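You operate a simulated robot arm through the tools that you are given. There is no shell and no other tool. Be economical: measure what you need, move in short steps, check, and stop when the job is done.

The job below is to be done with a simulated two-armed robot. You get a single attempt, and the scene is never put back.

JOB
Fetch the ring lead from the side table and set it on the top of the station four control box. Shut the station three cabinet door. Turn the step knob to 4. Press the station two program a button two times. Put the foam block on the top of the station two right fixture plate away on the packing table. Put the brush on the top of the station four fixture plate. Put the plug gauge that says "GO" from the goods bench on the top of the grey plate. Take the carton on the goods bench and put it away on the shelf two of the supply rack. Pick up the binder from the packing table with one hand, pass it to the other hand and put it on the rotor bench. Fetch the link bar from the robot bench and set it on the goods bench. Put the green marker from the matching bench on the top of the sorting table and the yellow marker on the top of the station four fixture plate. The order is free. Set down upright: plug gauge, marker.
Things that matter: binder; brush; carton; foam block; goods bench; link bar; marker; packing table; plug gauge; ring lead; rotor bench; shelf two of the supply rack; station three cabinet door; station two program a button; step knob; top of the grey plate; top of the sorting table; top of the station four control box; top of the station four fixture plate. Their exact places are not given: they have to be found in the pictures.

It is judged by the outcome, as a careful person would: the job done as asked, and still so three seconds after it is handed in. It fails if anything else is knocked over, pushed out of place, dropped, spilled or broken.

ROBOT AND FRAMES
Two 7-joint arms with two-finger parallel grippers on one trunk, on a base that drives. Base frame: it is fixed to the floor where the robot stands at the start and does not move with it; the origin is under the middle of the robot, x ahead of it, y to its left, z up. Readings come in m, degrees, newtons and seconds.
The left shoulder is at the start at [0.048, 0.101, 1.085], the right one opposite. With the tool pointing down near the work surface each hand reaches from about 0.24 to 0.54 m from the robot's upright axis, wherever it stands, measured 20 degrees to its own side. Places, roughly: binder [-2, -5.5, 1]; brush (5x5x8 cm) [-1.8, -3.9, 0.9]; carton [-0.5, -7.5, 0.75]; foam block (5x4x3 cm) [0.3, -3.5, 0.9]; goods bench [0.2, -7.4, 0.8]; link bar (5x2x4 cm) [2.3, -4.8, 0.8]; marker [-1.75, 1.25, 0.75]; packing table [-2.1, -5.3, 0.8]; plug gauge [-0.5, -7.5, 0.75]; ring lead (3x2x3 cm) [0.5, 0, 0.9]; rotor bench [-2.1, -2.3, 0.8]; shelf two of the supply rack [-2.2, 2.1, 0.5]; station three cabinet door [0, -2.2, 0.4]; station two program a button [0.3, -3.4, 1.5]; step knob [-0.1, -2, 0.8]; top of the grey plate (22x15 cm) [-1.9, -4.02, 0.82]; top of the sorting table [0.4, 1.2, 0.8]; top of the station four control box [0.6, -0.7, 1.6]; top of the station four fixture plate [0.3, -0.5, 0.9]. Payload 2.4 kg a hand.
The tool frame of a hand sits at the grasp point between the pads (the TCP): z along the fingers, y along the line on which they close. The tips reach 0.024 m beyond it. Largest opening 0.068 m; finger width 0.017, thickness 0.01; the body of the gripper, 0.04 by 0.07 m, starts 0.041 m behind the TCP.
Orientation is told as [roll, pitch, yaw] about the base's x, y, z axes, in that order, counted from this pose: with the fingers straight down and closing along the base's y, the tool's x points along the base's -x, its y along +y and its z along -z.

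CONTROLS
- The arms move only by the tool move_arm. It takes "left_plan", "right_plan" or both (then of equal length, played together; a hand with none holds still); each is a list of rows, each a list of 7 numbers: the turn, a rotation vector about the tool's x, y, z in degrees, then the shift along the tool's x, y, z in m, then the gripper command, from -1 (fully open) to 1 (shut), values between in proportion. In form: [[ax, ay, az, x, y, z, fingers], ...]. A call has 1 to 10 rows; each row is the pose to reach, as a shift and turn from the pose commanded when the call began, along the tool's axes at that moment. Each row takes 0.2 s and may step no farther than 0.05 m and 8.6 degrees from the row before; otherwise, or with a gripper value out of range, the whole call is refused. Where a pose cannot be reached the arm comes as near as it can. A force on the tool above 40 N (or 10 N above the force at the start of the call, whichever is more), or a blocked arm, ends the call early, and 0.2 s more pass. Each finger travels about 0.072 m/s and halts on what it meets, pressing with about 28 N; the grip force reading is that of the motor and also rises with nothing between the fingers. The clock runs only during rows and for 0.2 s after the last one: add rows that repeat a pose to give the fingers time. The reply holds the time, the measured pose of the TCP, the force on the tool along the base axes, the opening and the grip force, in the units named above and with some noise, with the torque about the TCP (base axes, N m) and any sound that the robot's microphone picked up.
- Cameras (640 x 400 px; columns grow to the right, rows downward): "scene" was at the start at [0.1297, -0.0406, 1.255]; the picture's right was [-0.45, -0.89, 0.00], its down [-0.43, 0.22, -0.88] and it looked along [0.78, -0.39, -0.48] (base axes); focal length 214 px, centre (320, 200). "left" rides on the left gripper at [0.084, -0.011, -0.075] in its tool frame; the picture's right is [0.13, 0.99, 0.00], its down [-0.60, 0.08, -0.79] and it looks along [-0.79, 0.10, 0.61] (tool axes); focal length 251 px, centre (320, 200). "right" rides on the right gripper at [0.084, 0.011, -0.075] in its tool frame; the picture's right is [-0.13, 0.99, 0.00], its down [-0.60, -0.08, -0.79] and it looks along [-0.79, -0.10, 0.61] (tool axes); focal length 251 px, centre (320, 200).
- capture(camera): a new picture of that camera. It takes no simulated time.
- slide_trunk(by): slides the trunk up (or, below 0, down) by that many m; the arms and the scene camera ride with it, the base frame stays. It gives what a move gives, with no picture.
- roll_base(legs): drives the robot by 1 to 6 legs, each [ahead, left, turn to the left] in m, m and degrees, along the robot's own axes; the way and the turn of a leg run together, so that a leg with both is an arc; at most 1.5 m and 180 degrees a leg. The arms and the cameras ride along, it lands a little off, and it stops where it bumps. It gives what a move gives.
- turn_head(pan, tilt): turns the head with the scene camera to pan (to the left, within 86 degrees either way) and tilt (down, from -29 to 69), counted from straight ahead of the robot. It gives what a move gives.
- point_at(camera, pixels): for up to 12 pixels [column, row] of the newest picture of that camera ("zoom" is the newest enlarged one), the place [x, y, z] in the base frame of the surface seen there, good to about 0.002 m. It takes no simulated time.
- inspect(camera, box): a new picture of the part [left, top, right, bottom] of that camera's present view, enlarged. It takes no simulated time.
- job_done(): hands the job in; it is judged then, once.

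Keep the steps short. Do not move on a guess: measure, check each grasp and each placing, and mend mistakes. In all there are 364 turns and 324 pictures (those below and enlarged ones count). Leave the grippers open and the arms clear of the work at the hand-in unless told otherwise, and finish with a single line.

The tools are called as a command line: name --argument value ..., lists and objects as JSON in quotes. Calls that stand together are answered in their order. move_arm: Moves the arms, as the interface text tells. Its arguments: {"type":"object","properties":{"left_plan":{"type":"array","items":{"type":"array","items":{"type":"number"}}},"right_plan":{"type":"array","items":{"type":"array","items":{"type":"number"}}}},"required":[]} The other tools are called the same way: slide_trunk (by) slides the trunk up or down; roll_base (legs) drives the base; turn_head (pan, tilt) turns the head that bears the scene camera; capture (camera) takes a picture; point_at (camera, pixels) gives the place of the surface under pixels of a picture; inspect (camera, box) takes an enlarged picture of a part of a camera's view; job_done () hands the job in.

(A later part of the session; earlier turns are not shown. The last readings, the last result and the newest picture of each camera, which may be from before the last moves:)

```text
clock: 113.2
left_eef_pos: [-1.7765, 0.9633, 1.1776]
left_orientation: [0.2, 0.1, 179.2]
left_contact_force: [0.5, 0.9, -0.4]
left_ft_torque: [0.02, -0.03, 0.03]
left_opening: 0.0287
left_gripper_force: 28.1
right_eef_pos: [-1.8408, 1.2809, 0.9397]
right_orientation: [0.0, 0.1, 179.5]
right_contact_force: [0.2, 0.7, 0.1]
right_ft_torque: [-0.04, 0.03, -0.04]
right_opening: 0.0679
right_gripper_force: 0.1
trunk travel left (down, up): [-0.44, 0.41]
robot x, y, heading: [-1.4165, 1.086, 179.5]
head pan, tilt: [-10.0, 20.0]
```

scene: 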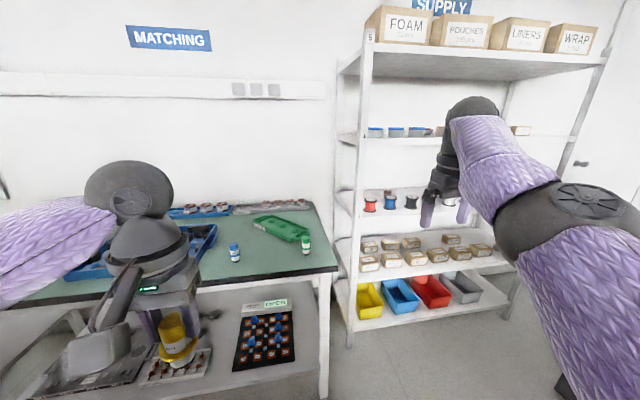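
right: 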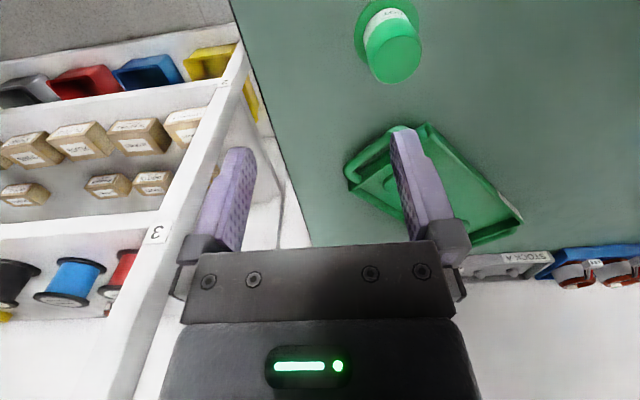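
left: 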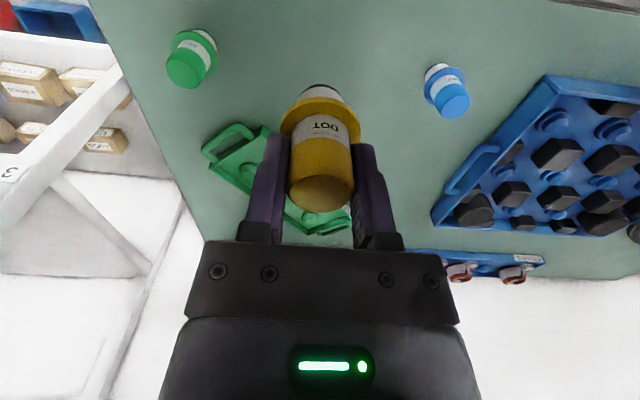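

Raising the trunk by 0.1 m made it reachable. Align above green (-1.821, 1.261) and check.

move_arm --right_plan '[[0, 0, 0, 0.01, 0.01, 0, -1], [0, 0, 0, 0.02, 0.02, 0, -1], [0, 0, 0, 0.02, 0.02, 0, -1]]'

capture --camera "right"

```text
clock: 114.0
left_eef_pos: [-1.7761, 0.9627, 1.1773]
left_orientation: [0.2, 0.2, 179.1]
left_contact_force: [-0.5, 0.0, -0.4]
left_ft_torque: [-0.03, -0.01, 0.0]
left_opening: 0.0285
left_gripper_force: 28.4
right_eef_pos: [-1.8223, 1.2618, 0.9408]
right_orientation: [0.1, 0.0, 179.5]
right_contact_force: [0.1, -0.6, -0.4]
right_ft_torque: [-0.02, -0.01, 0.01]
right_opening: 0.0678
right_gripper_force: 0.1
trunk travel left (down, up): [-0.44, 0.41]
robot x, y, heading: [-1.4223, 1.0866, 179.5]
head pan, tilt: [-10.0, 20.0]
```

```text
278 pictures are left
```

right: 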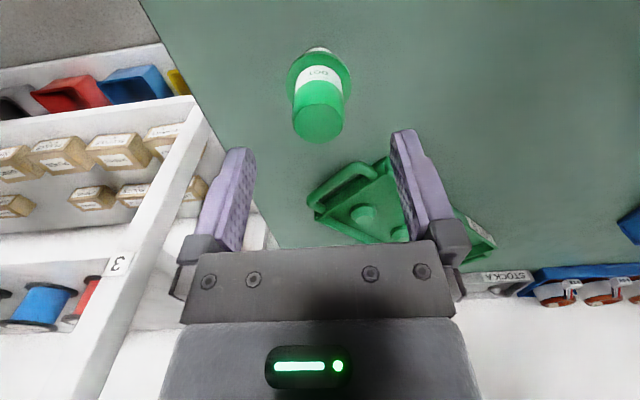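

move_arm --right_plan '[[0, 0, 0, 0, 0, 0.025, -1], [0, 0, 0, 0, 0, 0.05, -1], [0, 0, 0, 0, 0, 0.05, -1], [0, 0, 0, 0, 0, 0.05, 1], [0, 0, 0, 0, 0, 0.05, 1], [0, 0, 0, 0, 0, 0.05, 1], [0, 0, 0, 0, 0, 0.02, 1], [0, 0, 0, 0, 0, -0.03, 1], [0, 0, 0, 0, 0, -0.08, 1], [0, 0, 0, 0.02, 0, -0.12, 1]]'

capture --camera "right"

```text
clock: 116.2
left_eef_pos: [-1.7758, 0.9637, 1.1774]
left_orientation: [0.2, 0.0, 179.1]
left_contact_force: [-0.4, -0.3, 0.0]
left_ft_torque: [0.03, 0.02, -0.01]
left_opening: 0.0289
left_gripper_force: 28.2
right_eef_pos: [-1.8324, 1.2819, 1.0467]
right_orientation: [0.1, -0.1, 179.5]
right_contact_force: [0.5, 0.5, -0.6]
right_ft_torque: [0.03, 0.01, 0.05]
right_opening: 0.029
right_gripper_force: 27.8
right hand out of reach, approached as far as the arm can: row 9, 10
trunk travel left (down, up): [-0.44, 0.41]
robot x, y, heading: [-1.4187, 1.0871, 179.8]
head pan, tilt: [-10.0, 20.0]
```

```text
277 pictures are left
```

right: 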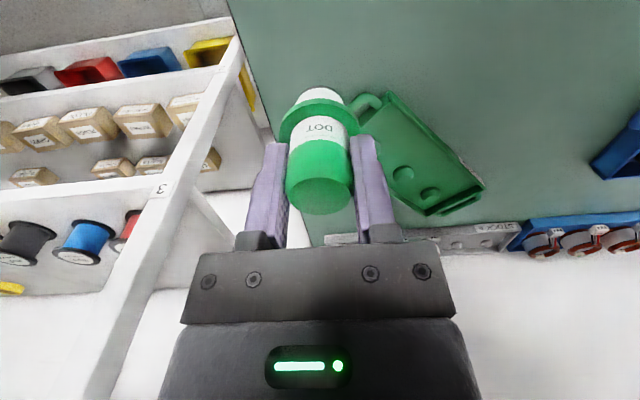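

Both markers held. Back off, turn around, and look at the sorting table.

roll_base --legs '[[-0.5, 0, 0], [0, 0, 180]]'

turn_head --pan 5 --tilt 25

capture --camera "scene"

```text
clock: 126.6
left_eef_pos: [-0.5666, 1.2151, 1.1786]
left_orientation: [0.2, 0.1, 0.4]
left_contact_force: [0.7, 0.2, 0.6]
left_ft_torque: [-0.03, -0.01, -0.03]
left_opening: 0.0288
left_gripper_force: 28.0
right_eef_pos: [-0.5036, 0.8981, 1.0458]
right_orientation: [0.0, 0.0, 0.7]
right_contact_force: [1.0, 0.5, 0.1]
right_ft_torque: [0.0, 0.0, 0.02]
right_opening: 0.0288
right_gripper_force: 28.1
trunk travel left (down, up): [-0.44, 0.41]
robot x, y, heading: [-0.9212, 1.0836, 0.8]
head pan, tilt: [-10.0, 20.0]
```

```text
clock: 127.3
left_eef_pos: [-0.567, 1.2163, 1.1772]
left_orientation: [0.0, 0.1, 0.7]
left_contact_force: [1.1, -0.6, 0.0]
left_ft_torque: [-0.03, 0.0, -0.02]
left_opening: 0.029
left_gripper_force: 28.5
right_eef_pos: [-0.5037, 0.8987, 1.0452]
right_orientation: [0.2, 0.0, 0.7]
right_contact_force: [0.4, -0.2, -0.8]
right_ft_torque: [0.01, 0.0, 0.02]
right_opening: 0.0288
right_gripper_force: 28.3
trunk travel left (down, up): [-0.44, 0.41]
robot x, y, heading: [-0.9211, 1.0838, 0.9]
head pan, tilt: [5.0, 25.0]
```

```text
276 pictures are left
```

scene: 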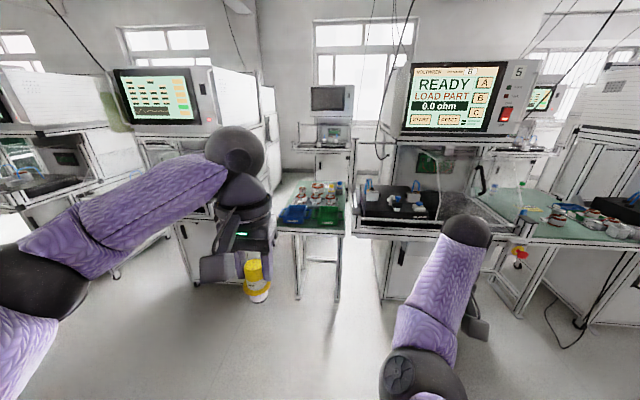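

point_at --camera "scene" --pixels '[[312, 230], [290, 229], [340, 232], [330, 190], [320, 205], [255, 275], [370, 220], [355, 225], [190, 215]]'

inspect --camera "scene" --box '[260, 160, 380, 240]'

```text
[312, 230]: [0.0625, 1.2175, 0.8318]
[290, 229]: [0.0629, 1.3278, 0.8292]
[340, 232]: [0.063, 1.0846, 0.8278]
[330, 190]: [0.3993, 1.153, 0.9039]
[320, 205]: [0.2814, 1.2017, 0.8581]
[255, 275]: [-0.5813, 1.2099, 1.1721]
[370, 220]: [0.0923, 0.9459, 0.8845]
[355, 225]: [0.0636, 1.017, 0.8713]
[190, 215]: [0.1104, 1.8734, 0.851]
```

```text
5.00 times, centred on (320, 200) of scene
```

zoom: 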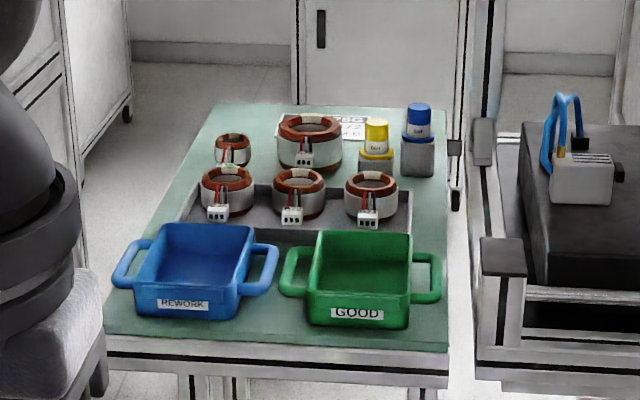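

point_at --camera "zoom" --pixels '[[280, 330], [280, 300], [110, 340], [440, 350], [445, 310], [185, 310], [360, 320], [185, 290], [355, 300], [270, 250]]'

roll_base --legs '[[0, 0, -0.9], [0.57, 0.24, 0]]'

turn_head --pan -20 --tilt 45

capture --camera "scene"

```text
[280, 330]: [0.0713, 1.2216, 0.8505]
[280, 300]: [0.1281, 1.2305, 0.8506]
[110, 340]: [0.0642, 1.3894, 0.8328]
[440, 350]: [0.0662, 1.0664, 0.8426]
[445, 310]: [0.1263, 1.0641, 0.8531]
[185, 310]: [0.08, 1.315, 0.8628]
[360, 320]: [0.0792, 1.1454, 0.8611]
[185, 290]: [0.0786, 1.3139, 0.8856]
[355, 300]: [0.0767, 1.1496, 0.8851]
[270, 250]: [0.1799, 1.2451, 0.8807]
```

```text
clock: 131.1
left_eef_pos: [-0.003, 1.4613, 1.1775]
left_orientation: [0.3, 0.1, 0.5]
left_contact_force: [-0.3, 0.1, -0.6]
left_ft_torque: [0.0, 0.04, 0.0]
left_opening: 0.029
left_gripper_force: 27.8
right_eef_pos: [0.0595, 1.1429, 1.0461]
right_orientation: [0.1, 0.0, 0.8]
right_contact_force: [0.1, 1.0, -0.8]
right_ft_torque: [0.0, 0.03, 0.0]
right_opening: 0.029
right_gripper_force: 28.0
trunk travel left (down, up): [-0.44, 0.41]
robot x, y, heading: [-0.361, 1.3267, 0.9]
head pan, tilt: [5.0, 25.0]
```

```text
clock: 132.0
left_eef_pos: [-0.0057, 1.4612, 1.1792]
left_orientation: [0.2, 0.2, 0.5]
left_contact_force: [-1.3, 0.4, -0.1]
left_ft_torque: [0.0, 0.0, 0.03]
left_opening: 0.0287
left_gripper_force: 28.3
right_eef_pos: [0.0587, 1.1426, 1.0462]
right_orientation: [0.1, -0.1, 0.8]
right_contact_force: [0.1, 0.6, -0.3]
right_ft_torque: [0.03, 0.0, -0.02]
right_opening: 0.0287
right_gripper_force: 27.9
trunk travel left (down, up): [-0.44, 0.41]
robot x, y, heading: [-0.3627, 1.3307, 0.6]
head pan, tilt: [-20.0, 45.0]
```

```text
274 pictures are left
```

scene: 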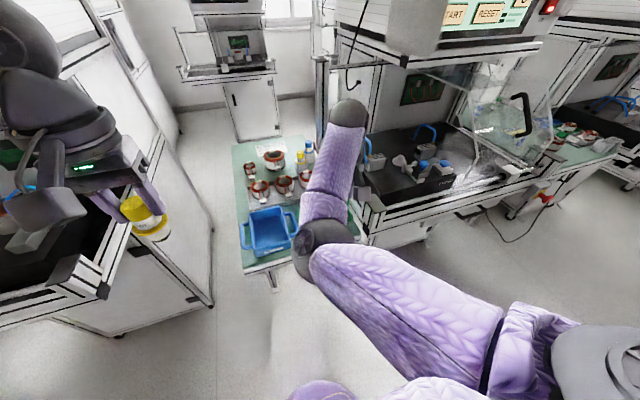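

capture --camera "right"

inspect --camera "scene" --box '[220, 130, 340, 290]'

```text
273 pictures are left
```

right: 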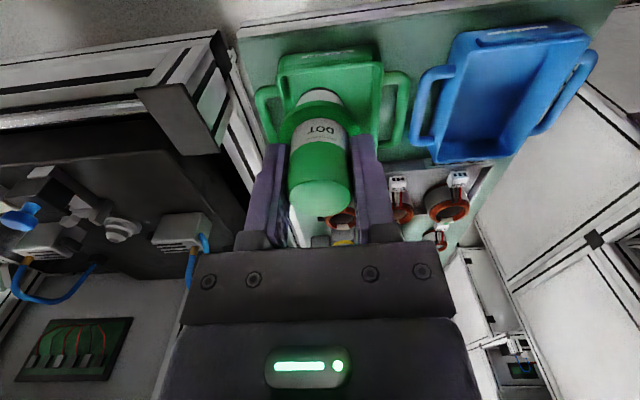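

```text
2.50 times, centred on (280, 210) of scene
```

zoom: 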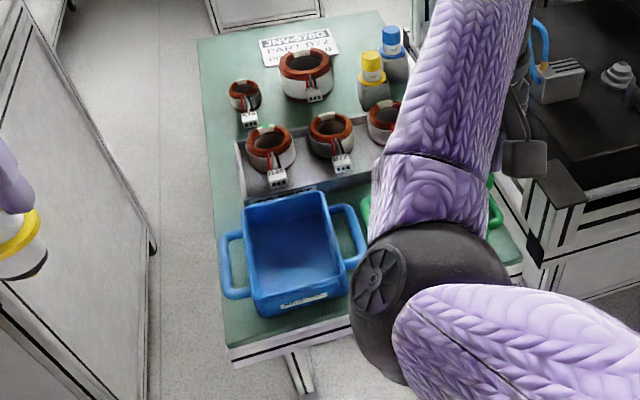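

point_at --camera "right" --pixels '[[412, 55], [395, 40], [388, 60], [395, 70], [430, 66], [450, 50], [450, 70], [405, 25], [415, 150], [408, 80], [290, 70], [375, 50]]'

```text
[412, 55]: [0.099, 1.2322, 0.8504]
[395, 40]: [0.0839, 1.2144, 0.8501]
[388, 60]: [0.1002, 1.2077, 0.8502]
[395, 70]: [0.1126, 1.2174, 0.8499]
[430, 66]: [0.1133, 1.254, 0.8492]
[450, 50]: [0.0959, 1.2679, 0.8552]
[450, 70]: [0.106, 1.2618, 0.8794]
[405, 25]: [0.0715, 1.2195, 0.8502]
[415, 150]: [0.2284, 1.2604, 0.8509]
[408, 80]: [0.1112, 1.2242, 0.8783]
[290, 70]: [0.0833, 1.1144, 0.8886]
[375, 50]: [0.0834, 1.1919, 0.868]
```

Free spot between the bins at (0.095, 1.232), surface z 0.850. Move the right hand above it.

move_arm --right_plan '[[0, 0, 0, -0.01, 0.03, 0, 1], [0, 0, 0, -0.02, 0.06, 0.02, 1], [0, 0, 0, -0.036, 0.09, 0.04, 1], [0, 0, 0, -0.036, 0.09, 0.07, 1], [0, 0, 0, -0.036, 0.09, 0.07, 1]]'

capture --camera "right"

```text
clock: 133.2
left_eef_pos: [-0.0045, 1.461, 1.1781]
left_orientation: [0.3, 0.1, 0.6]
left_contact_force: [-0.6, -0.5, 0.2]
left_ft_torque: [-0.03, -0.02, -0.01]
left_opening: 0.0286
left_gripper_force: 28.3
right_eef_pos: [0.0938, 1.2324, 0.9755]
right_orientation: [0.1, 0.1, 0.8]
right_contact_force: [0.5, 0.7, 0.2]
right_ft_torque: [-0.03, 0.01, 0.02]
right_opening: 0.0286
right_gripper_force: 28.6
right hand out of reach, approached as far as the arm can: row 1
trunk travel left (down, up): [-0.44, 0.41]
robot x, y, heading: [-0.3557, 1.3265, 0.8]
head pan, tilt: [-20.0, 45.0]
```

```text
271 pictures are left
```

right: 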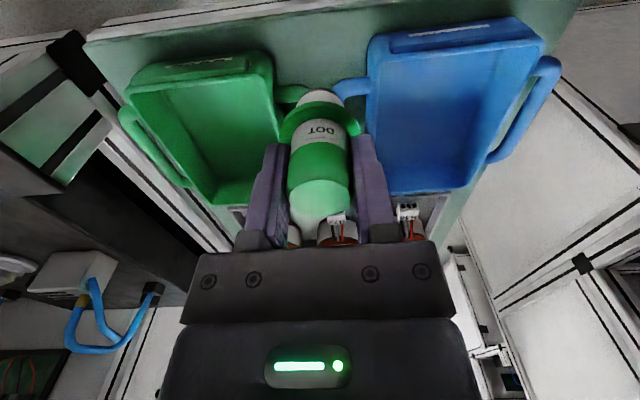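

move_arm --right_plan '[[0, 0, 0, 0.006, 0, 0.02, 1], [0, 0, 0, 0.006, 0, 0.04, 1], [0, 0, 0, 0.006, 0, 0.05, 1], [0, 0, 0, 0.006, 0, 0.056, 1], [0, 0, 0, 0.006, 0, 0.056, 1]]'

capture --camera "right"

```text
clock: 134.4
left_eef_pos: [-0.0047, 1.4612, 1.1771]
left_orientation: [0.1, 0.1, 0.6]
left_contact_force: [0.7, -0.9, -0.4]
left_ft_torque: [-0.03, -0.01, -0.01]
left_opening: 0.0288
left_gripper_force: 28.2
right_eef_pos: [0.0875, 1.2328, 0.9206]
right_orientation: [0.0, -0.1, 0.8]
right_contact_force: [0.2, -0.3, -0.4]
right_ft_torque: [0.0, 0.0, -0.01]
right_opening: 0.0287
right_gripper_force: 27.6
trunk travel left (down, up): [-0.44, 0.41]
robot x, y, heading: [-0.3611, 1.331, 0.7]
head pan, tilt: [-20.0, 45.0]
```

```text
270 pictures are left
```

right: 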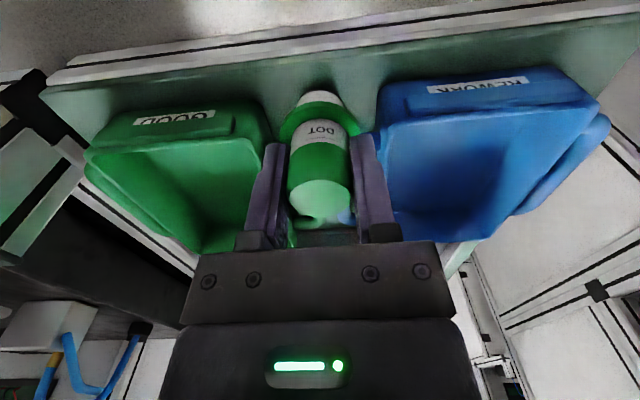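

move_arm --right_plan '[[0, 0, 0, 0, 0, 0.002, 1], [0, 0, 0, 0, 0, 0.003, 1], [0, 0, 0, 0, 0, 0.003, 0], [0, 0, 0, 0, 0, 0.003, -0.3], [0, 0, 0, 0, 0, 0.003, -0.3], [0, 0, 0, 0, 0, -0.03, -0.3], [0, 0, 0, 0, 0, -0.07, -0.3]]'

capture --camera "right"

```text
clock: 136.0
left_eef_pos: [-0.0047, 1.4603, 1.1782]
left_orientation: [0.2, 0.0, 0.4]
left_contact_force: [0.6, -0.4, -0.5]
left_ft_torque: [0.02, 0.01, 0.0]
left_opening: 0.0285
left_gripper_force: 28.3
right_eef_pos: [0.0887, 1.2325, 0.9905]
right_orientation: [0.1, 0.0, 0.8]
right_contact_force: [0.4, -0.1, -0.1]
right_ft_torque: [0.04, 0.0, -0.01]
right_opening: 0.0442
right_gripper_force: 0.0
trunk travel left (down, up): [-0.44, 0.41]
robot x, y, heading: [-0.3581, 1.3248, 0.7]
head pan, tilt: [-20.0, 45.0]
```

```text
269 pictures are left
```

right: 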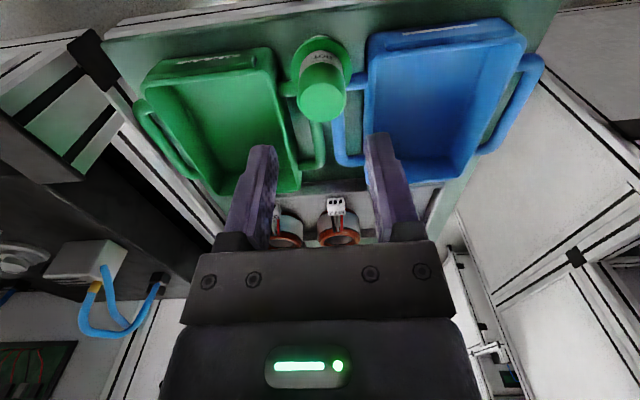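

Green marker stands. Back off, tuck the right hand outward, and drive to station four.

roll_base --legs '[[-0.35, 0, -0.8]]'

move_arm --right_plan '[[0, 0, 0, 0.02, -0.03, 0, -1], [0, 0, 0, 0.04, -0.06, -0.02, -1], [0, 0, 0, 0.06, -0.09, -0.04, -1], [0, 0, 0, 0.08, -0.12, -0.06, -1], [0, 0, 0, 0.1, -0.15, -0.08, -1], [0, 0, 0, 0.11, -0.18, -0.1, -1]]'

roll_base --legs '[[0, -1.4, 0], [0, -0.55, 0]]'

turn_head --pan 0 --tilt 30

capture --camera "scene"

```text
clock: 138.3
left_eef_pos: [-0.3566, 1.452, 1.1787]
left_orientation: [0.2, 0.2, -0.5]
left_contact_force: [0.3, 0.0, -0.6]
left_ft_torque: [-0.04, -0.01, 0.01]
left_opening: 0.0287
left_gripper_force: 28.2
right_eef_pos: [-0.2666, 1.2231, 0.9914]
right_orientation: [0.1, -0.2, -0.3]
right_contact_force: [0.5, -0.2, 0.3]
right_ft_torque: [0.03, 0.0, -0.01]
right_opening: 0.0439
right_gripper_force: 0.0
trunk travel left (down, up): [-0.44, 0.41]
robot x, y, heading: [-0.7136, 1.3253, -0.2]
head pan, tilt: [-20.0, 45.0]
```

```text
clock: 139.7
left_eef_pos: [-0.3561, 1.453, 1.1786]
left_orientation: [0.1, 0.1, -0.4]
left_contact_force: [1.0, -0.2, 0.1]
left_ft_torque: [0.01, 0.01, -0.03]
left_opening: 0.029
left_gripper_force: 28.0
right_eef_pos: [-0.3799, 1.0441, 1.0903]
right_orientation: [0.1, 0.1, -0.3]
right_contact_force: [-0.1, 0.3, -0.2]
right_ft_torque: [0.02, 0.0, 0.01]
right_opening: 0.0681
right_gripper_force: 0.2
right hand out of reach, approached as far as the arm can: row 2, 3, 4, 5
trunk travel left (down, up): [-0.44, 0.41]
robot x, y, heading: [-0.7115, 1.3244, -0.1]
head pan, tilt: [-20.0, 45.0]
```

```text
clock: 149.4
left_eef_pos: [-0.3394, -0.4729, 1.1791]
left_orientation: [0.2, 0.1, 0.7]
left_contact_force: [-0.4, -0.9, -0.7]
left_ft_torque: [-0.01, 0.01, 0.05]
left_opening: 0.0287
left_gripper_force: 27.8
right_eef_pos: [-0.3535, -0.8832, 1.0906]
right_orientation: [0.1, -0.1, 0.9]
right_contact_force: [-0.6, -0.9, 0.3]
right_ft_torque: [-0.01, 0.0, 0.0]
right_opening: 0.0679
right_gripper_force: 0.0
trunk travel left (down, up): [-0.44, 0.41]
robot x, y, heading: [-0.6909, -0.6075, 0.9]
head pan, tilt: [-20.0, 45.0]
```

```text
clock: 150.2
left_eef_pos: [-0.3376, -0.4738, 1.178]
left_orientation: [0.2, 0.1, 0.6]
left_contact_force: [0.3, -0.1, -0.3]
left_ft_torque: [0.01, -0.02, 0.0]
left_opening: 0.0287
left_gripper_force: 28.0
right_eef_pos: [-0.3532, -0.8815, 1.091]
right_orientation: [0.1, 0.0, 0.9]
right_contact_force: [-0.8, 0.7, -0.1]
right_ft_torque: [0.01, -0.01, 0.0]
right_opening: 0.0683
right_gripper_force: 0.0
trunk travel left (down, up): [-0.44, 0.41]
robot x, y, heading: [-0.693, -0.6078, 1.1]
head pan, tilt: [0.0, 30.0]
```

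```text
268 pictures are left
```

scene: 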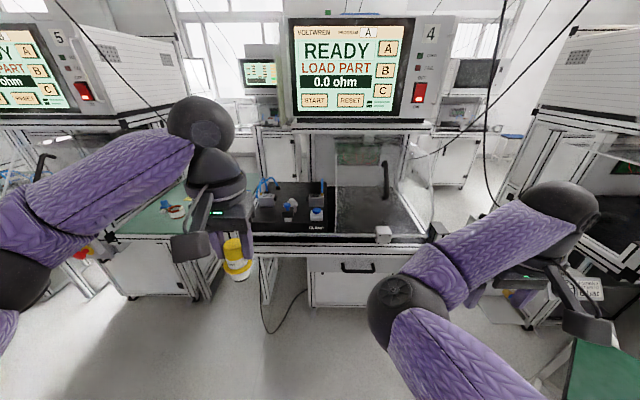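

inspect --camera "scene" --box '[235, 165, 395, 265]'

point_at --camera "zoom" --pixels '[[200, 240], [100, 240], [320, 240], [240, 150], [350, 240], [240, 130], [120, 130], [260, 205], [60, 225], [160, 190], [300, 200], [240, 250]]'

```text
4.00 times, centred on (315, 215) of scene
```

zoom: 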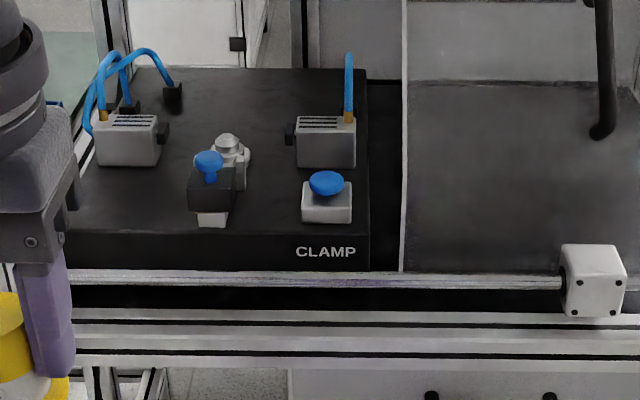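

```text
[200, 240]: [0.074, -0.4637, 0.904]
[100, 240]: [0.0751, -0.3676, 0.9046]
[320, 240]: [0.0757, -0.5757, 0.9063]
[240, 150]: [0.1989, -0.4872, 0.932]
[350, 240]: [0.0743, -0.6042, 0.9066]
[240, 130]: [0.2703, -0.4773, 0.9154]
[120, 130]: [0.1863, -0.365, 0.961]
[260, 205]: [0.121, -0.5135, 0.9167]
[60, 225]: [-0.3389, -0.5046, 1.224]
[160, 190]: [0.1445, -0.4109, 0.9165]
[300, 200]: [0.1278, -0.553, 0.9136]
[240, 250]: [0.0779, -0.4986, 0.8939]
```

Plate top is z≈0.916; free spot for the yellow marker at about (0.125, -0.385), left of the blue knobs. Drive in.

roll_base --legs '[[0, 0.08, -1.1], [0.38, 0, 0]]'

turn_head --pan 10 --tilt 45

capture --camera "scene"

capture --camera "left"

```text
clock: 153.3
left_eef_pos: [0.0497, -0.4025, 1.1773]
left_orientation: [0.2, 0.1, -0.8]
left_contact_force: [-0.7, -0.6, -0.4]
left_ft_torque: [0.02, 0.01, -0.01]
left_opening: 0.029
left_gripper_force: 27.9
right_eef_pos: [0.0235, -0.8116, 1.0908]
right_orientation: [0.1, 0.0, -0.6]
right_contact_force: [0.7, 0.6, -0.2]
right_ft_torque: [0.0, 0.0, 0.0]
right_opening: 0.0682
right_gripper_force: 0.2
trunk travel left (down, up): [-0.44, 0.41]
robot x, y, heading: [-0.3074, -0.5286, -0.6]
head pan, tilt: [0.0, 30.0]
```

```text
clock: 154.1
left_eef_pos: [0.0489, -0.4033, 1.1784]
left_orientation: [0.2, 0.1, -0.8]
left_contact_force: [-0.6, 0.6, -0.1]
left_ft_torque: [-0.03, 0.01, -0.01]
left_opening: 0.0287
left_gripper_force: 27.4
right_eef_pos: [0.0236, -0.8116, 1.0907]
right_orientation: [0.2, 0.0, -0.5]
right_contact_force: [0.2, -1.0, 0.5]
right_ft_torque: [0.0, 0.01, 0.02]
right_opening: 0.068
right_gripper_force: 0.0
trunk travel left (down, up): [-0.44, 0.41]
robot x, y, heading: [-0.3099, -0.525, -0.7]
head pan, tilt: [10.0, 45.0]
```

```text
266 pictures are left
```

scene: 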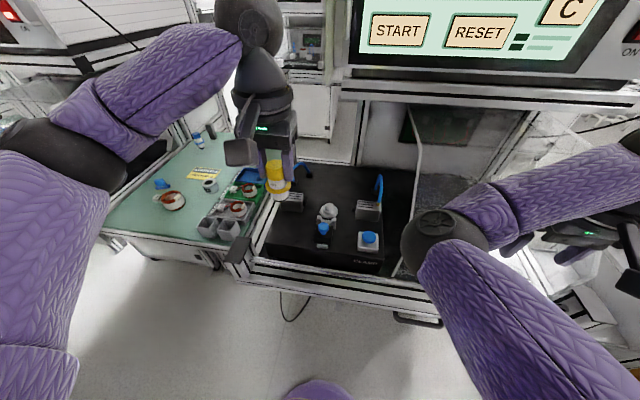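

```text
265 pictures are left
```

left: 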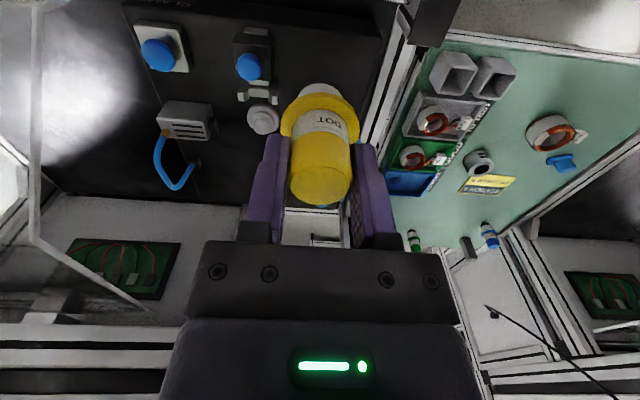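

point_at --camera "left" --pixels '[[330, 60], [365, 70], [375, 50], [385, 20], [300, 40], [270, 30], [370, 100], [290, 10], [262, 75], [262, 110]]'

move_arm --left_plan '[[0, 0, 0, -0.02, 0, 0, 1], [0, 0, 0, -0.045, 0.003, 0.03, 1], [0, 0, 0, -0.07, 0.006, 0.06, 1], [0, 0, 0, -0.07, 0.006, 0.1, 1], [0, 0, 0, -0.07, 0.006, 0.14, 1], [0, 0, 0, -0.07, 0.006, 0.14, 1]]'

capture --camera "left"

```text
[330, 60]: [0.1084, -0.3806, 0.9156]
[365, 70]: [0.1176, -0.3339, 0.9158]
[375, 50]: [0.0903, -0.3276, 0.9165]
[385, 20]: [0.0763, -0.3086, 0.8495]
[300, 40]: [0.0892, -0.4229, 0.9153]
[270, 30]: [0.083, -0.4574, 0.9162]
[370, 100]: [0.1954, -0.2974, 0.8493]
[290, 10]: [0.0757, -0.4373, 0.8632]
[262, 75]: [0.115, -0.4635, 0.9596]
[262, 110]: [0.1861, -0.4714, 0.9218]
```

```text
clock: 155.5
left_eef_pos: [0.1198, -0.3991, 1.0374]
left_orientation: [0.2, 0.1, -0.9]
left_contact_force: [0.8, 0.3, -0.5]
left_ft_torque: [-0.01, -0.01, 0.01]
left_opening: 0.0286
left_gripper_force: 27.4
right_eef_pos: [0.0236, -0.8112, 1.0902]
right_orientation: [0.2, 0.0, -0.6]
right_contact_force: [-1.0, -0.3, 0.5]
right_ft_torque: [0.01, 0.0, 0.0]
right_opening: 0.0679
right_gripper_force: 0.1
trunk travel left (down, up): [-0.44, 0.41]
robot x, y, heading: [-0.3086, -0.5275, -0.5]
head pan, tilt: [10.0, 45.0]
```

```text
264 pictures are left
```

left: 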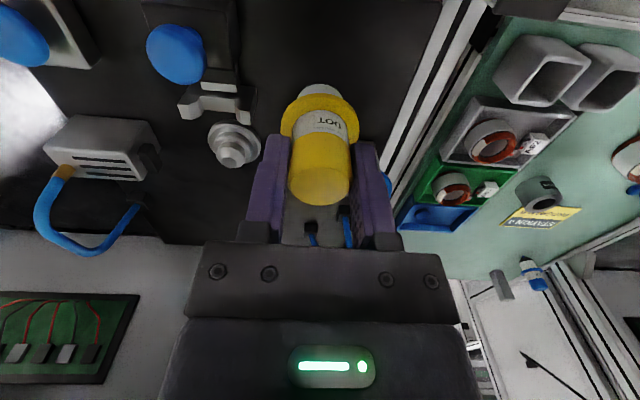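

move_arm --left_plan '[[0, 0, 0, 0.006, 0.02, 0, 1], [0, 0, 0, 0.008, 0.03, 0.02, 1], [0, 0, 0, 0.008, 0.03, 0.04, 1], [0, 0, 0, 0.008, 0.03, 0.051, 1], [0, 0, 0, 0.008, 0.03, 0.053, 1], [0, 0, 0, 0.008, 0.03, 0.053, 1]]'

capture --camera "left"

```text
clock: 156.9
left_eef_pos: [0.1108, -0.3684, 0.9859]
left_orientation: [0.2, 0.0, -0.8]
left_contact_force: [2.6, 0.8, 20.5]
left_ft_torque: [0.0, -0.2, 0.0]
left_opening: 0.0289
left_gripper_force: 27.6
right_eef_pos: [0.0228, -0.8121, 1.092]
right_orientation: [0.0, -0.1, -0.5]
right_contact_force: [0.2, 0.6, 1.0]
right_ft_torque: [0.02, 0.03, 0.0]
right_opening: 0.068
right_gripper_force: 0.0
trunk travel left (down, up): [-0.44, 0.41]
robot x, y, heading: [-0.3086, -0.5278, -0.6]
head pan, tilt: [10.0, 45.0]
```

```text
263 pictures are left
```

left: 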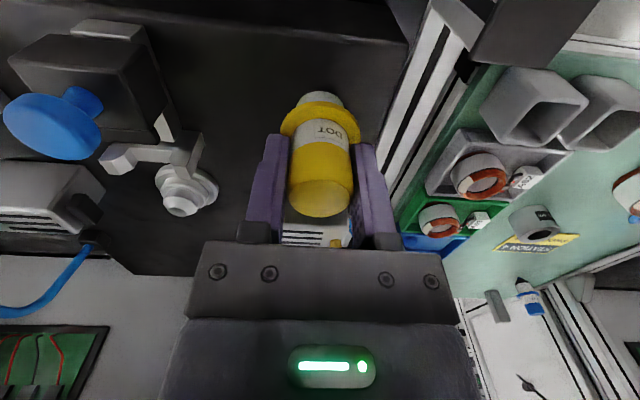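

Contact (20 N). Release and lift.

move_arm --left_plan '[[0, 0, 0, 0, 0, -0.001, 0.3], [0, 0, 0, 0, 0, -0.001, -0.3], [0, 0, 0, 0, 0, -0.001, -0.4], [0, 0, 0, 0, 0, -0.03, -0.4], [0, 0, 0, 0, 0, -0.07, -0.4], [0, 0, 0, 0.02, 0, -0.11, -0.6], [0, 0, 0, 0.05, 0, -0.14, -1]]'

capture --camera "left"

capture --camera "scene"

```text
clock: 158.5
left_eef_pos: [0.0636, -0.3692, 1.1248]
left_orientation: [0.3, 0.1, -0.8]
left_contact_force: [-0.1, -0.7, 0.7]
left_ft_torque: [0.0, 0.02, -0.02]
left_opening: 0.0681
left_gripper_force: 0.0
right_eef_pos: [0.0236, -0.8129, 1.0919]
right_orientation: [0.1, -0.3, -0.6]
right_contact_force: [0.7, 0.0, 0.3]
right_ft_torque: [0.0, -0.01, -0.01]
right_opening: 0.0678
right_gripper_force: 0.1
trunk travel left (down, up): [-0.44, 0.41]
robot x, y, heading: [-0.3085, -0.5297, -0.4]
head pan, tilt: [10.0, 45.0]
```

```text
262 pictures are left
```

left: 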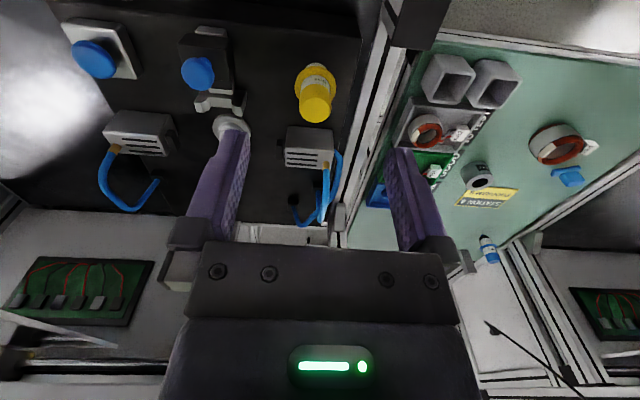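

```text
261 pictures are left
```

scene: 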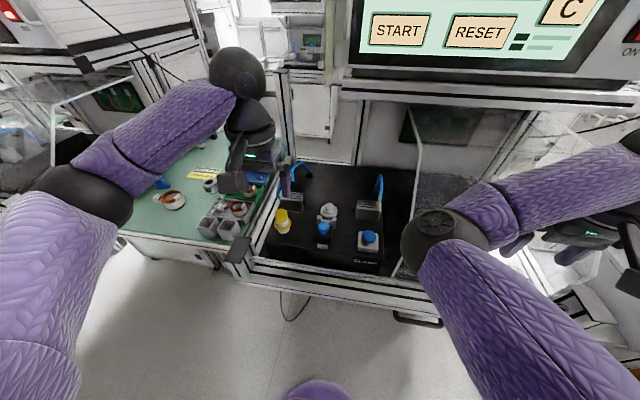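

Yellow stands on the plate. Back out and drive along the aisle (x≈-1.0, avoiding the green stool) toward station three.

roll_base --legs '[[-0.7, 0, 0.5]]'

turn_head --pan -50 --tilt 25

capture --camera "scene"

```text
clock: 162.3
left_eef_pos: [-0.6464, -0.3632, 1.1251]
left_orientation: [0.2, 0.0, -0.1]
left_contact_force: [-0.7, -0.2, -0.2]
left_ft_torque: [0.02, 0.0, 0.01]
left_opening: 0.0679
left_gripper_force: 0.0
right_eef_pos: [-0.6825, -0.8065, 1.09]
right_orientation: [0.1, 0.1, 0.2]
right_contact_force: [-0.4, -0.8, 0.8]
right_ft_torque: [0.02, -0.05, 0.01]
right_opening: 0.0681
right_gripper_force: 0.1
trunk travel left (down, up): [-0.44, 0.41]
robot x, y, heading: [-1.0178, -0.5279, 0.4]
head pan, tilt: [10.0, 45.0]
```

```text
clock: 163.7
left_eef_pos: [-0.6462, -0.3638, 1.1249]
left_orientation: [0.2, 0.0, 0.0]
left_contact_force: [0.3, -0.1, 0.7]
left_ft_torque: [0.0, 0.01, -0.02]
left_opening: 0.0682
left_gripper_force: 0.1
right_eef_pos: [-0.6809, -0.8062, 1.0896]
right_orientation: [0.1, 0.0, 0.1]
right_contact_force: [0.4, -0.7, 0.6]
right_ft_torque: [0.0, 0.0, 0.02]
right_opening: 0.0681
right_gripper_force: 0.0
trunk travel left (down, up): [-0.44, 0.41]
robot x, y, heading: [-1.02, -0.5236, 0.3]
head pan, tilt: [-50.0, 25.0]
```

```text
260 pictures are left
```

scene: 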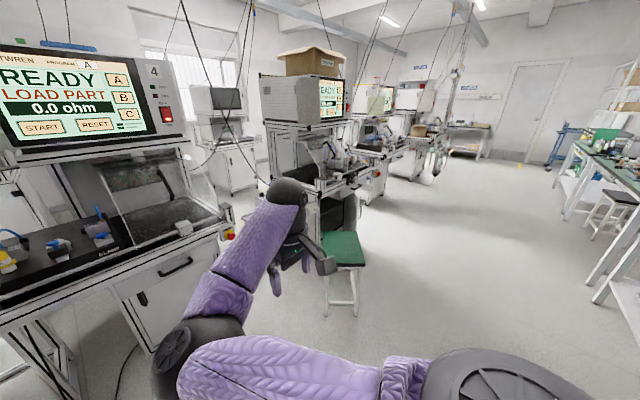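

point_at --camera "scene" --pixels '[[345, 250], [360, 260], [325, 235], [330, 310], [357, 310], [375, 190], [330, 180], [340, 215], [590, 190], [560, 260]]'

roll_base --legs '[[0, -1.45, 0], [0, -0.1, 0]]'

turn_head --pan 0 --tilt 30

capture --camera "scene"

```text
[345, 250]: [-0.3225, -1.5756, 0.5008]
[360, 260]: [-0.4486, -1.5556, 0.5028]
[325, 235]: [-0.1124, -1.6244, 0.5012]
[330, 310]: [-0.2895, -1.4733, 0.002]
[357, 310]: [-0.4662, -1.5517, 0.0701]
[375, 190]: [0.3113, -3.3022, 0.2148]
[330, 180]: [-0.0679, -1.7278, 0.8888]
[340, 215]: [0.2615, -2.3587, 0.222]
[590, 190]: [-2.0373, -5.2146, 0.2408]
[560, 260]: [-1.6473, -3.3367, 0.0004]
```

```text
clock: 171.6
left_eef_pos: [-0.6414, -1.9211, 1.1254]
left_orientation: [0.3, 0.1, -0.4]
left_contact_force: [0.1, -0.9, -0.7]
left_ft_torque: [0.01, -0.02, -0.01]
left_opening: 0.0679
left_gripper_force: 0.1
right_eef_pos: [-0.6797, -2.3649, 1.0908]
right_orientation: [0.1, 0.0, 0.0]
right_contact_force: [-0.5, -0.6, -0.6]
right_ft_torque: [0.05, 0.01, 0.01]
right_opening: 0.0681
right_gripper_force: 0.0
trunk travel left (down, up): [-0.44, 0.41]
robot x, y, heading: [-1.0107, -2.0846, 0.0]
head pan, tilt: [-50.0, 25.0]
```

```text
clock: 172.8
left_eef_pos: [-0.6415, -1.9207, 1.1255]
left_orientation: [0.2, 0.1, -0.4]
left_contact_force: [-0.1, -0.2, 0.2]
left_ft_torque: [-0.02, -0.03, 0.0]
left_opening: 0.0679
left_gripper_force: 0.1
right_eef_pos: [-0.6787, -2.363, 1.0899]
right_orientation: [0.1, 0.0, 0.0]
right_contact_force: [-0.3, 0.5, 0.1]
right_ft_torque: [-0.01, 0.0, 0.01]
right_opening: 0.0679
right_gripper_force: 0.0
trunk travel left (down, up): [-0.44, 0.41]
robot x, y, heading: [-1.0158, -2.0828, 0.4]
head pan, tilt: [0.0, 30.0]
```

```text
259 pictures are left
```

scene: 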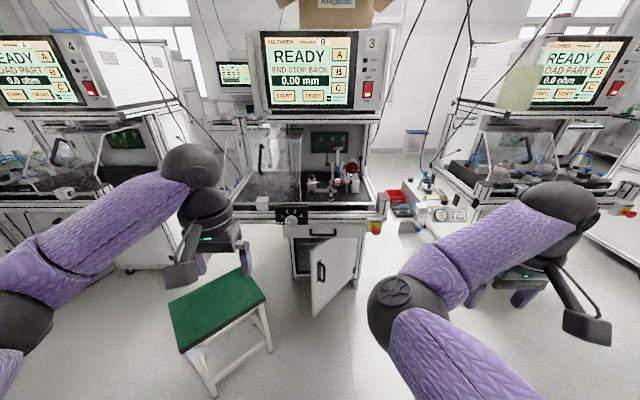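

inspect --camera "scene" --box '[240, 180, 400, 320]'

point_at --camera "zoom" --pixels '[[230, 150], [235, 170], [195, 150], [330, 200], [380, 270], [270, 380], [380, 180], [185, 250], [300, 260], [265, 230], [260, 170], [350, 105]]'

```text
2.86 times, centred on (320, 250) of scene
```

zoom: 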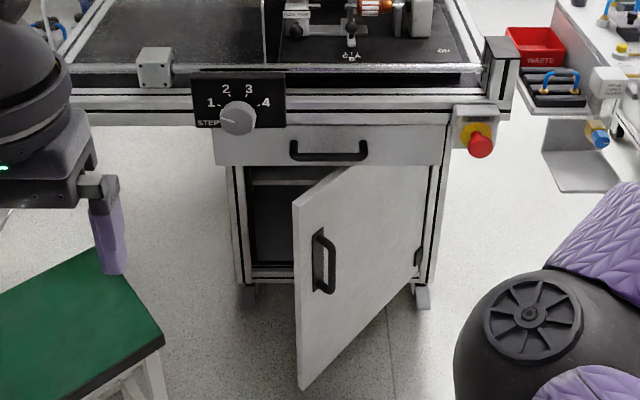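

```text
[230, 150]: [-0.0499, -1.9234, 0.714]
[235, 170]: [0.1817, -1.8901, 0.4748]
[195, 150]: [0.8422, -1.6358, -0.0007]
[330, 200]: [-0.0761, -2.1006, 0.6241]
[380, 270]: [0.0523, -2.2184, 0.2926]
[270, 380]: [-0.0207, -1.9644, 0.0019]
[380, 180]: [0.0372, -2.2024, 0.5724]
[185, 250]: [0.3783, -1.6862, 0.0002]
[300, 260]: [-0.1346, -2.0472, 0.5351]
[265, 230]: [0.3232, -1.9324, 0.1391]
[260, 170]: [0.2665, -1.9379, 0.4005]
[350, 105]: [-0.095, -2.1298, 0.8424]
```

Door is hinged at its right side and stands about 47° open; the knob plate is left of the drawer handle. Move closer and look.

roll_base --legs '[[0, -0.1, 0], [0.4, 0, 0]]'

turn_head --pan 10 --tilt 40

capture --camera "scene"

inspect --camera "scene" --box '[200, 150, 440, 330]'

```text
clock: 176.1
left_eef_pos: [-0.2398, -2.0219, 1.1249]
left_orientation: [0.2, 0.1, -0.3]
left_contact_force: [-0.7, 0.2, -0.1]
left_ft_torque: [0.01, -0.02, 0.0]
left_opening: 0.0682
left_gripper_force: 0.0
right_eef_pos: [-0.2761, -2.464, 1.0901]
right_orientation: [0.2, 0.0, -0.1]
right_contact_force: [0.1, 0.6, -0.4]
right_ft_torque: [-0.01, 0.01, -0.02]
right_opening: 0.0678
right_gripper_force: 0.1
trunk travel left (down, up): [-0.44, 0.41]
robot x, y, heading: [-0.6152, -2.1827, -0.0]
head pan, tilt: [0.0, 30.0]
```

```text
clock: 176.8
left_eef_pos: [-0.2396, -2.0213, 1.1246]
left_orientation: [0.2, 0.2, -0.2]
left_contact_force: [0.7, 0.7, 0.0]
left_ft_torque: [-0.03, 0.04, -0.03]
left_opening: 0.068
left_gripper_force: 0.0
right_eef_pos: [-0.2771, -2.4642, 1.0921]
right_orientation: [0.1, 0.0, 0.0]
right_contact_force: [-1.3, -0.1, -0.6]
right_ft_torque: [0.0, -0.01, -0.01]
right_opening: 0.0679
right_gripper_force: 0.0
trunk travel left (down, up): [-0.44, 0.41]
robot x, y, heading: [-0.6109, -2.1841, 0.2]
head pan, tilt: [10.0, 40.0]
```

```text
257 pictures are left
```

scene: 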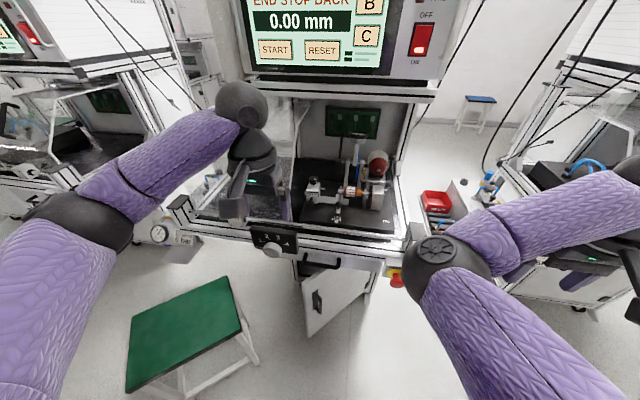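

```text
2.22 times, centred on (320, 240) of scene
```

zoom: 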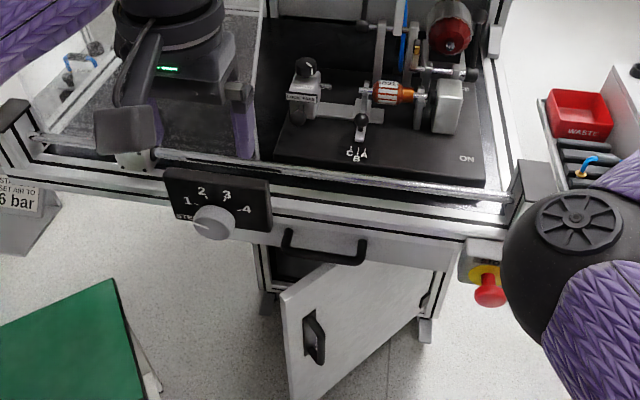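

inspect --camera "scene" --box '[245, 222, 309, 262]'

point_at --camera "zoom" --pixels '[[270, 260], [240, 260], [310, 250], [265, 215], [265, 300], [255, 180], [400, 150], [100, 100], [330, 180], [200, 200], [310, 290], [225, 290]]'

```text
10.00 times, centred on (277, 242) of scene
```

zoom: 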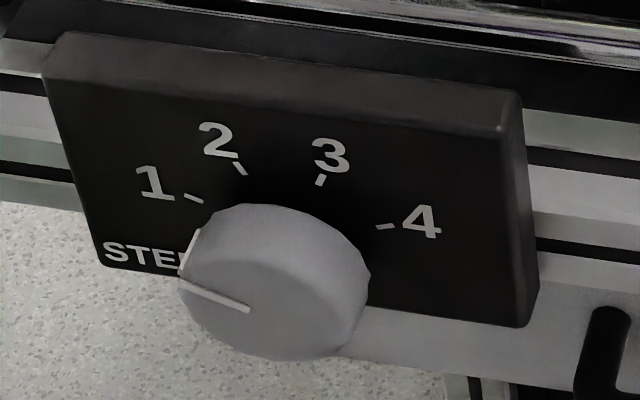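

```text
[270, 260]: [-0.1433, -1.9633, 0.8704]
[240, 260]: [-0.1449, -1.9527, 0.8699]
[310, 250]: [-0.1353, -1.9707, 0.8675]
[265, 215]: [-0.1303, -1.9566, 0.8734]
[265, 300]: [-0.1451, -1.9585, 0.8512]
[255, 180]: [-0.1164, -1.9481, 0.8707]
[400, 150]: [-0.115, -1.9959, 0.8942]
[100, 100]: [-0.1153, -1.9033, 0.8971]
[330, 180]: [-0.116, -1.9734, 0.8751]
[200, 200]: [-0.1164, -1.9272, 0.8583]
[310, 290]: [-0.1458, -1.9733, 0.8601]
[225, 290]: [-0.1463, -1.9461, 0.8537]
```

point_at --camera "zoom" --pixels '[[182, 279], [200, 288], [248, 309], [187, 195], [203, 202], [236, 160], [245, 175], [324, 174], [318, 186], [392, 226], [377, 226], [345, 345]]'

```text
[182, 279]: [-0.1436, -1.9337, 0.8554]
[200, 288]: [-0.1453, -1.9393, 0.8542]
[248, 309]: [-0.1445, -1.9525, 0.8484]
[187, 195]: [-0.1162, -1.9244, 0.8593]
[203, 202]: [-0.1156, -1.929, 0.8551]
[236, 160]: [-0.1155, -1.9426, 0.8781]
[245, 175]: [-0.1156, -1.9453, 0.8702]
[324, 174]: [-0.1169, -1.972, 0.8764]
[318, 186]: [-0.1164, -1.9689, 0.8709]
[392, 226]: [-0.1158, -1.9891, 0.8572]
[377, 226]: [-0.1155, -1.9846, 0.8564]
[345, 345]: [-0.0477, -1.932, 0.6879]
```

Knob: centre (y -1.957, z 0.846), face x -0.146, plate x -0.1155, pointer at 1 (20° above left); 4 is 140° clockwise. I back off and pitch the left hand to point forward.

roll_base --legs '[[-0.3, 0, 0]]'

move_arm --left_plan '[[0, -8.5, 0, -0.01, 0, 0.01, -1], [0, -17, 0, -0.02, 0, 0.03, -1], [0, -25.5, 0, -0.03, 0, 0.05, -1], [0, -34, 0, -0.04, 0.01, 0.07, -1], [0, -42.5, 0, -0.05, 0.02, 0.09, -1], [0, -51, 0, -0.06, 0.03, 0.11, -1], [0, -59.5, 0, -0.07, 0.04, 0.13, -1], [0, -68, 0, -0.08, 0.05, 0.15, -1], [0, -76.5, 0, -0.09, 0.06, 0.17, -1], [0, -85, 0, -0.1, 0.06, 0.19, -1]]'

capture --camera "scene"

```text
clock: 178.8
left_eef_pos: [-0.54, -2.0228, 1.1253]
left_orientation: [0.3, 0.1, -0.5]
left_contact_force: [0.2, -0.6, -0.2]
left_ft_torque: [0.0, -0.02, -0.02]
left_opening: 0.0684
left_gripper_force: 0.1
right_eef_pos: [-0.5776, -2.4645, 1.0916]
right_orientation: [0.1, -0.1, -0.1]
right_contact_force: [-0.4, -0.2, 1.2]
right_ft_torque: [-0.04, -0.03, -0.01]
right_opening: 0.068
right_gripper_force: 0.0
trunk travel left (down, up): [-0.44, 0.41]
robot x, y, heading: [-0.9118, -2.1815, 0.0]
head pan, tilt: [10.0, 40.0]
```

```text
clock: 181.0
left_eef_pos: [-0.4397, -1.9626, 0.9335]
left_orientation: [2.8, -84.8, -3.2]
left_contact_force: [-0.3, -0.4, 0.1]
left_ft_torque: [-0.01, 0.03, -0.02]
left_opening: 0.0679
left_gripper_force: 0.1
right_eef_pos: [-0.5778, -2.464, 1.0917]
right_orientation: [0.1, 0.0, -0.3]
right_contact_force: [-0.2, -0.4, 0.0]
right_ft_torque: [-0.03, 0.01, -0.01]
right_opening: 0.068
right_gripper_force: 0.1
trunk travel left (down, up): [-0.44, 0.41]
robot x, y, heading: [-0.9123, -2.1782, -0.2]
head pan, tilt: [10.0, 40.0]
```

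```text
254 pictures are left
```

scene: 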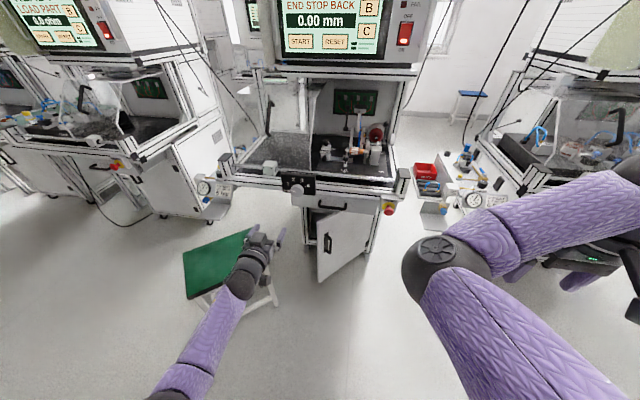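

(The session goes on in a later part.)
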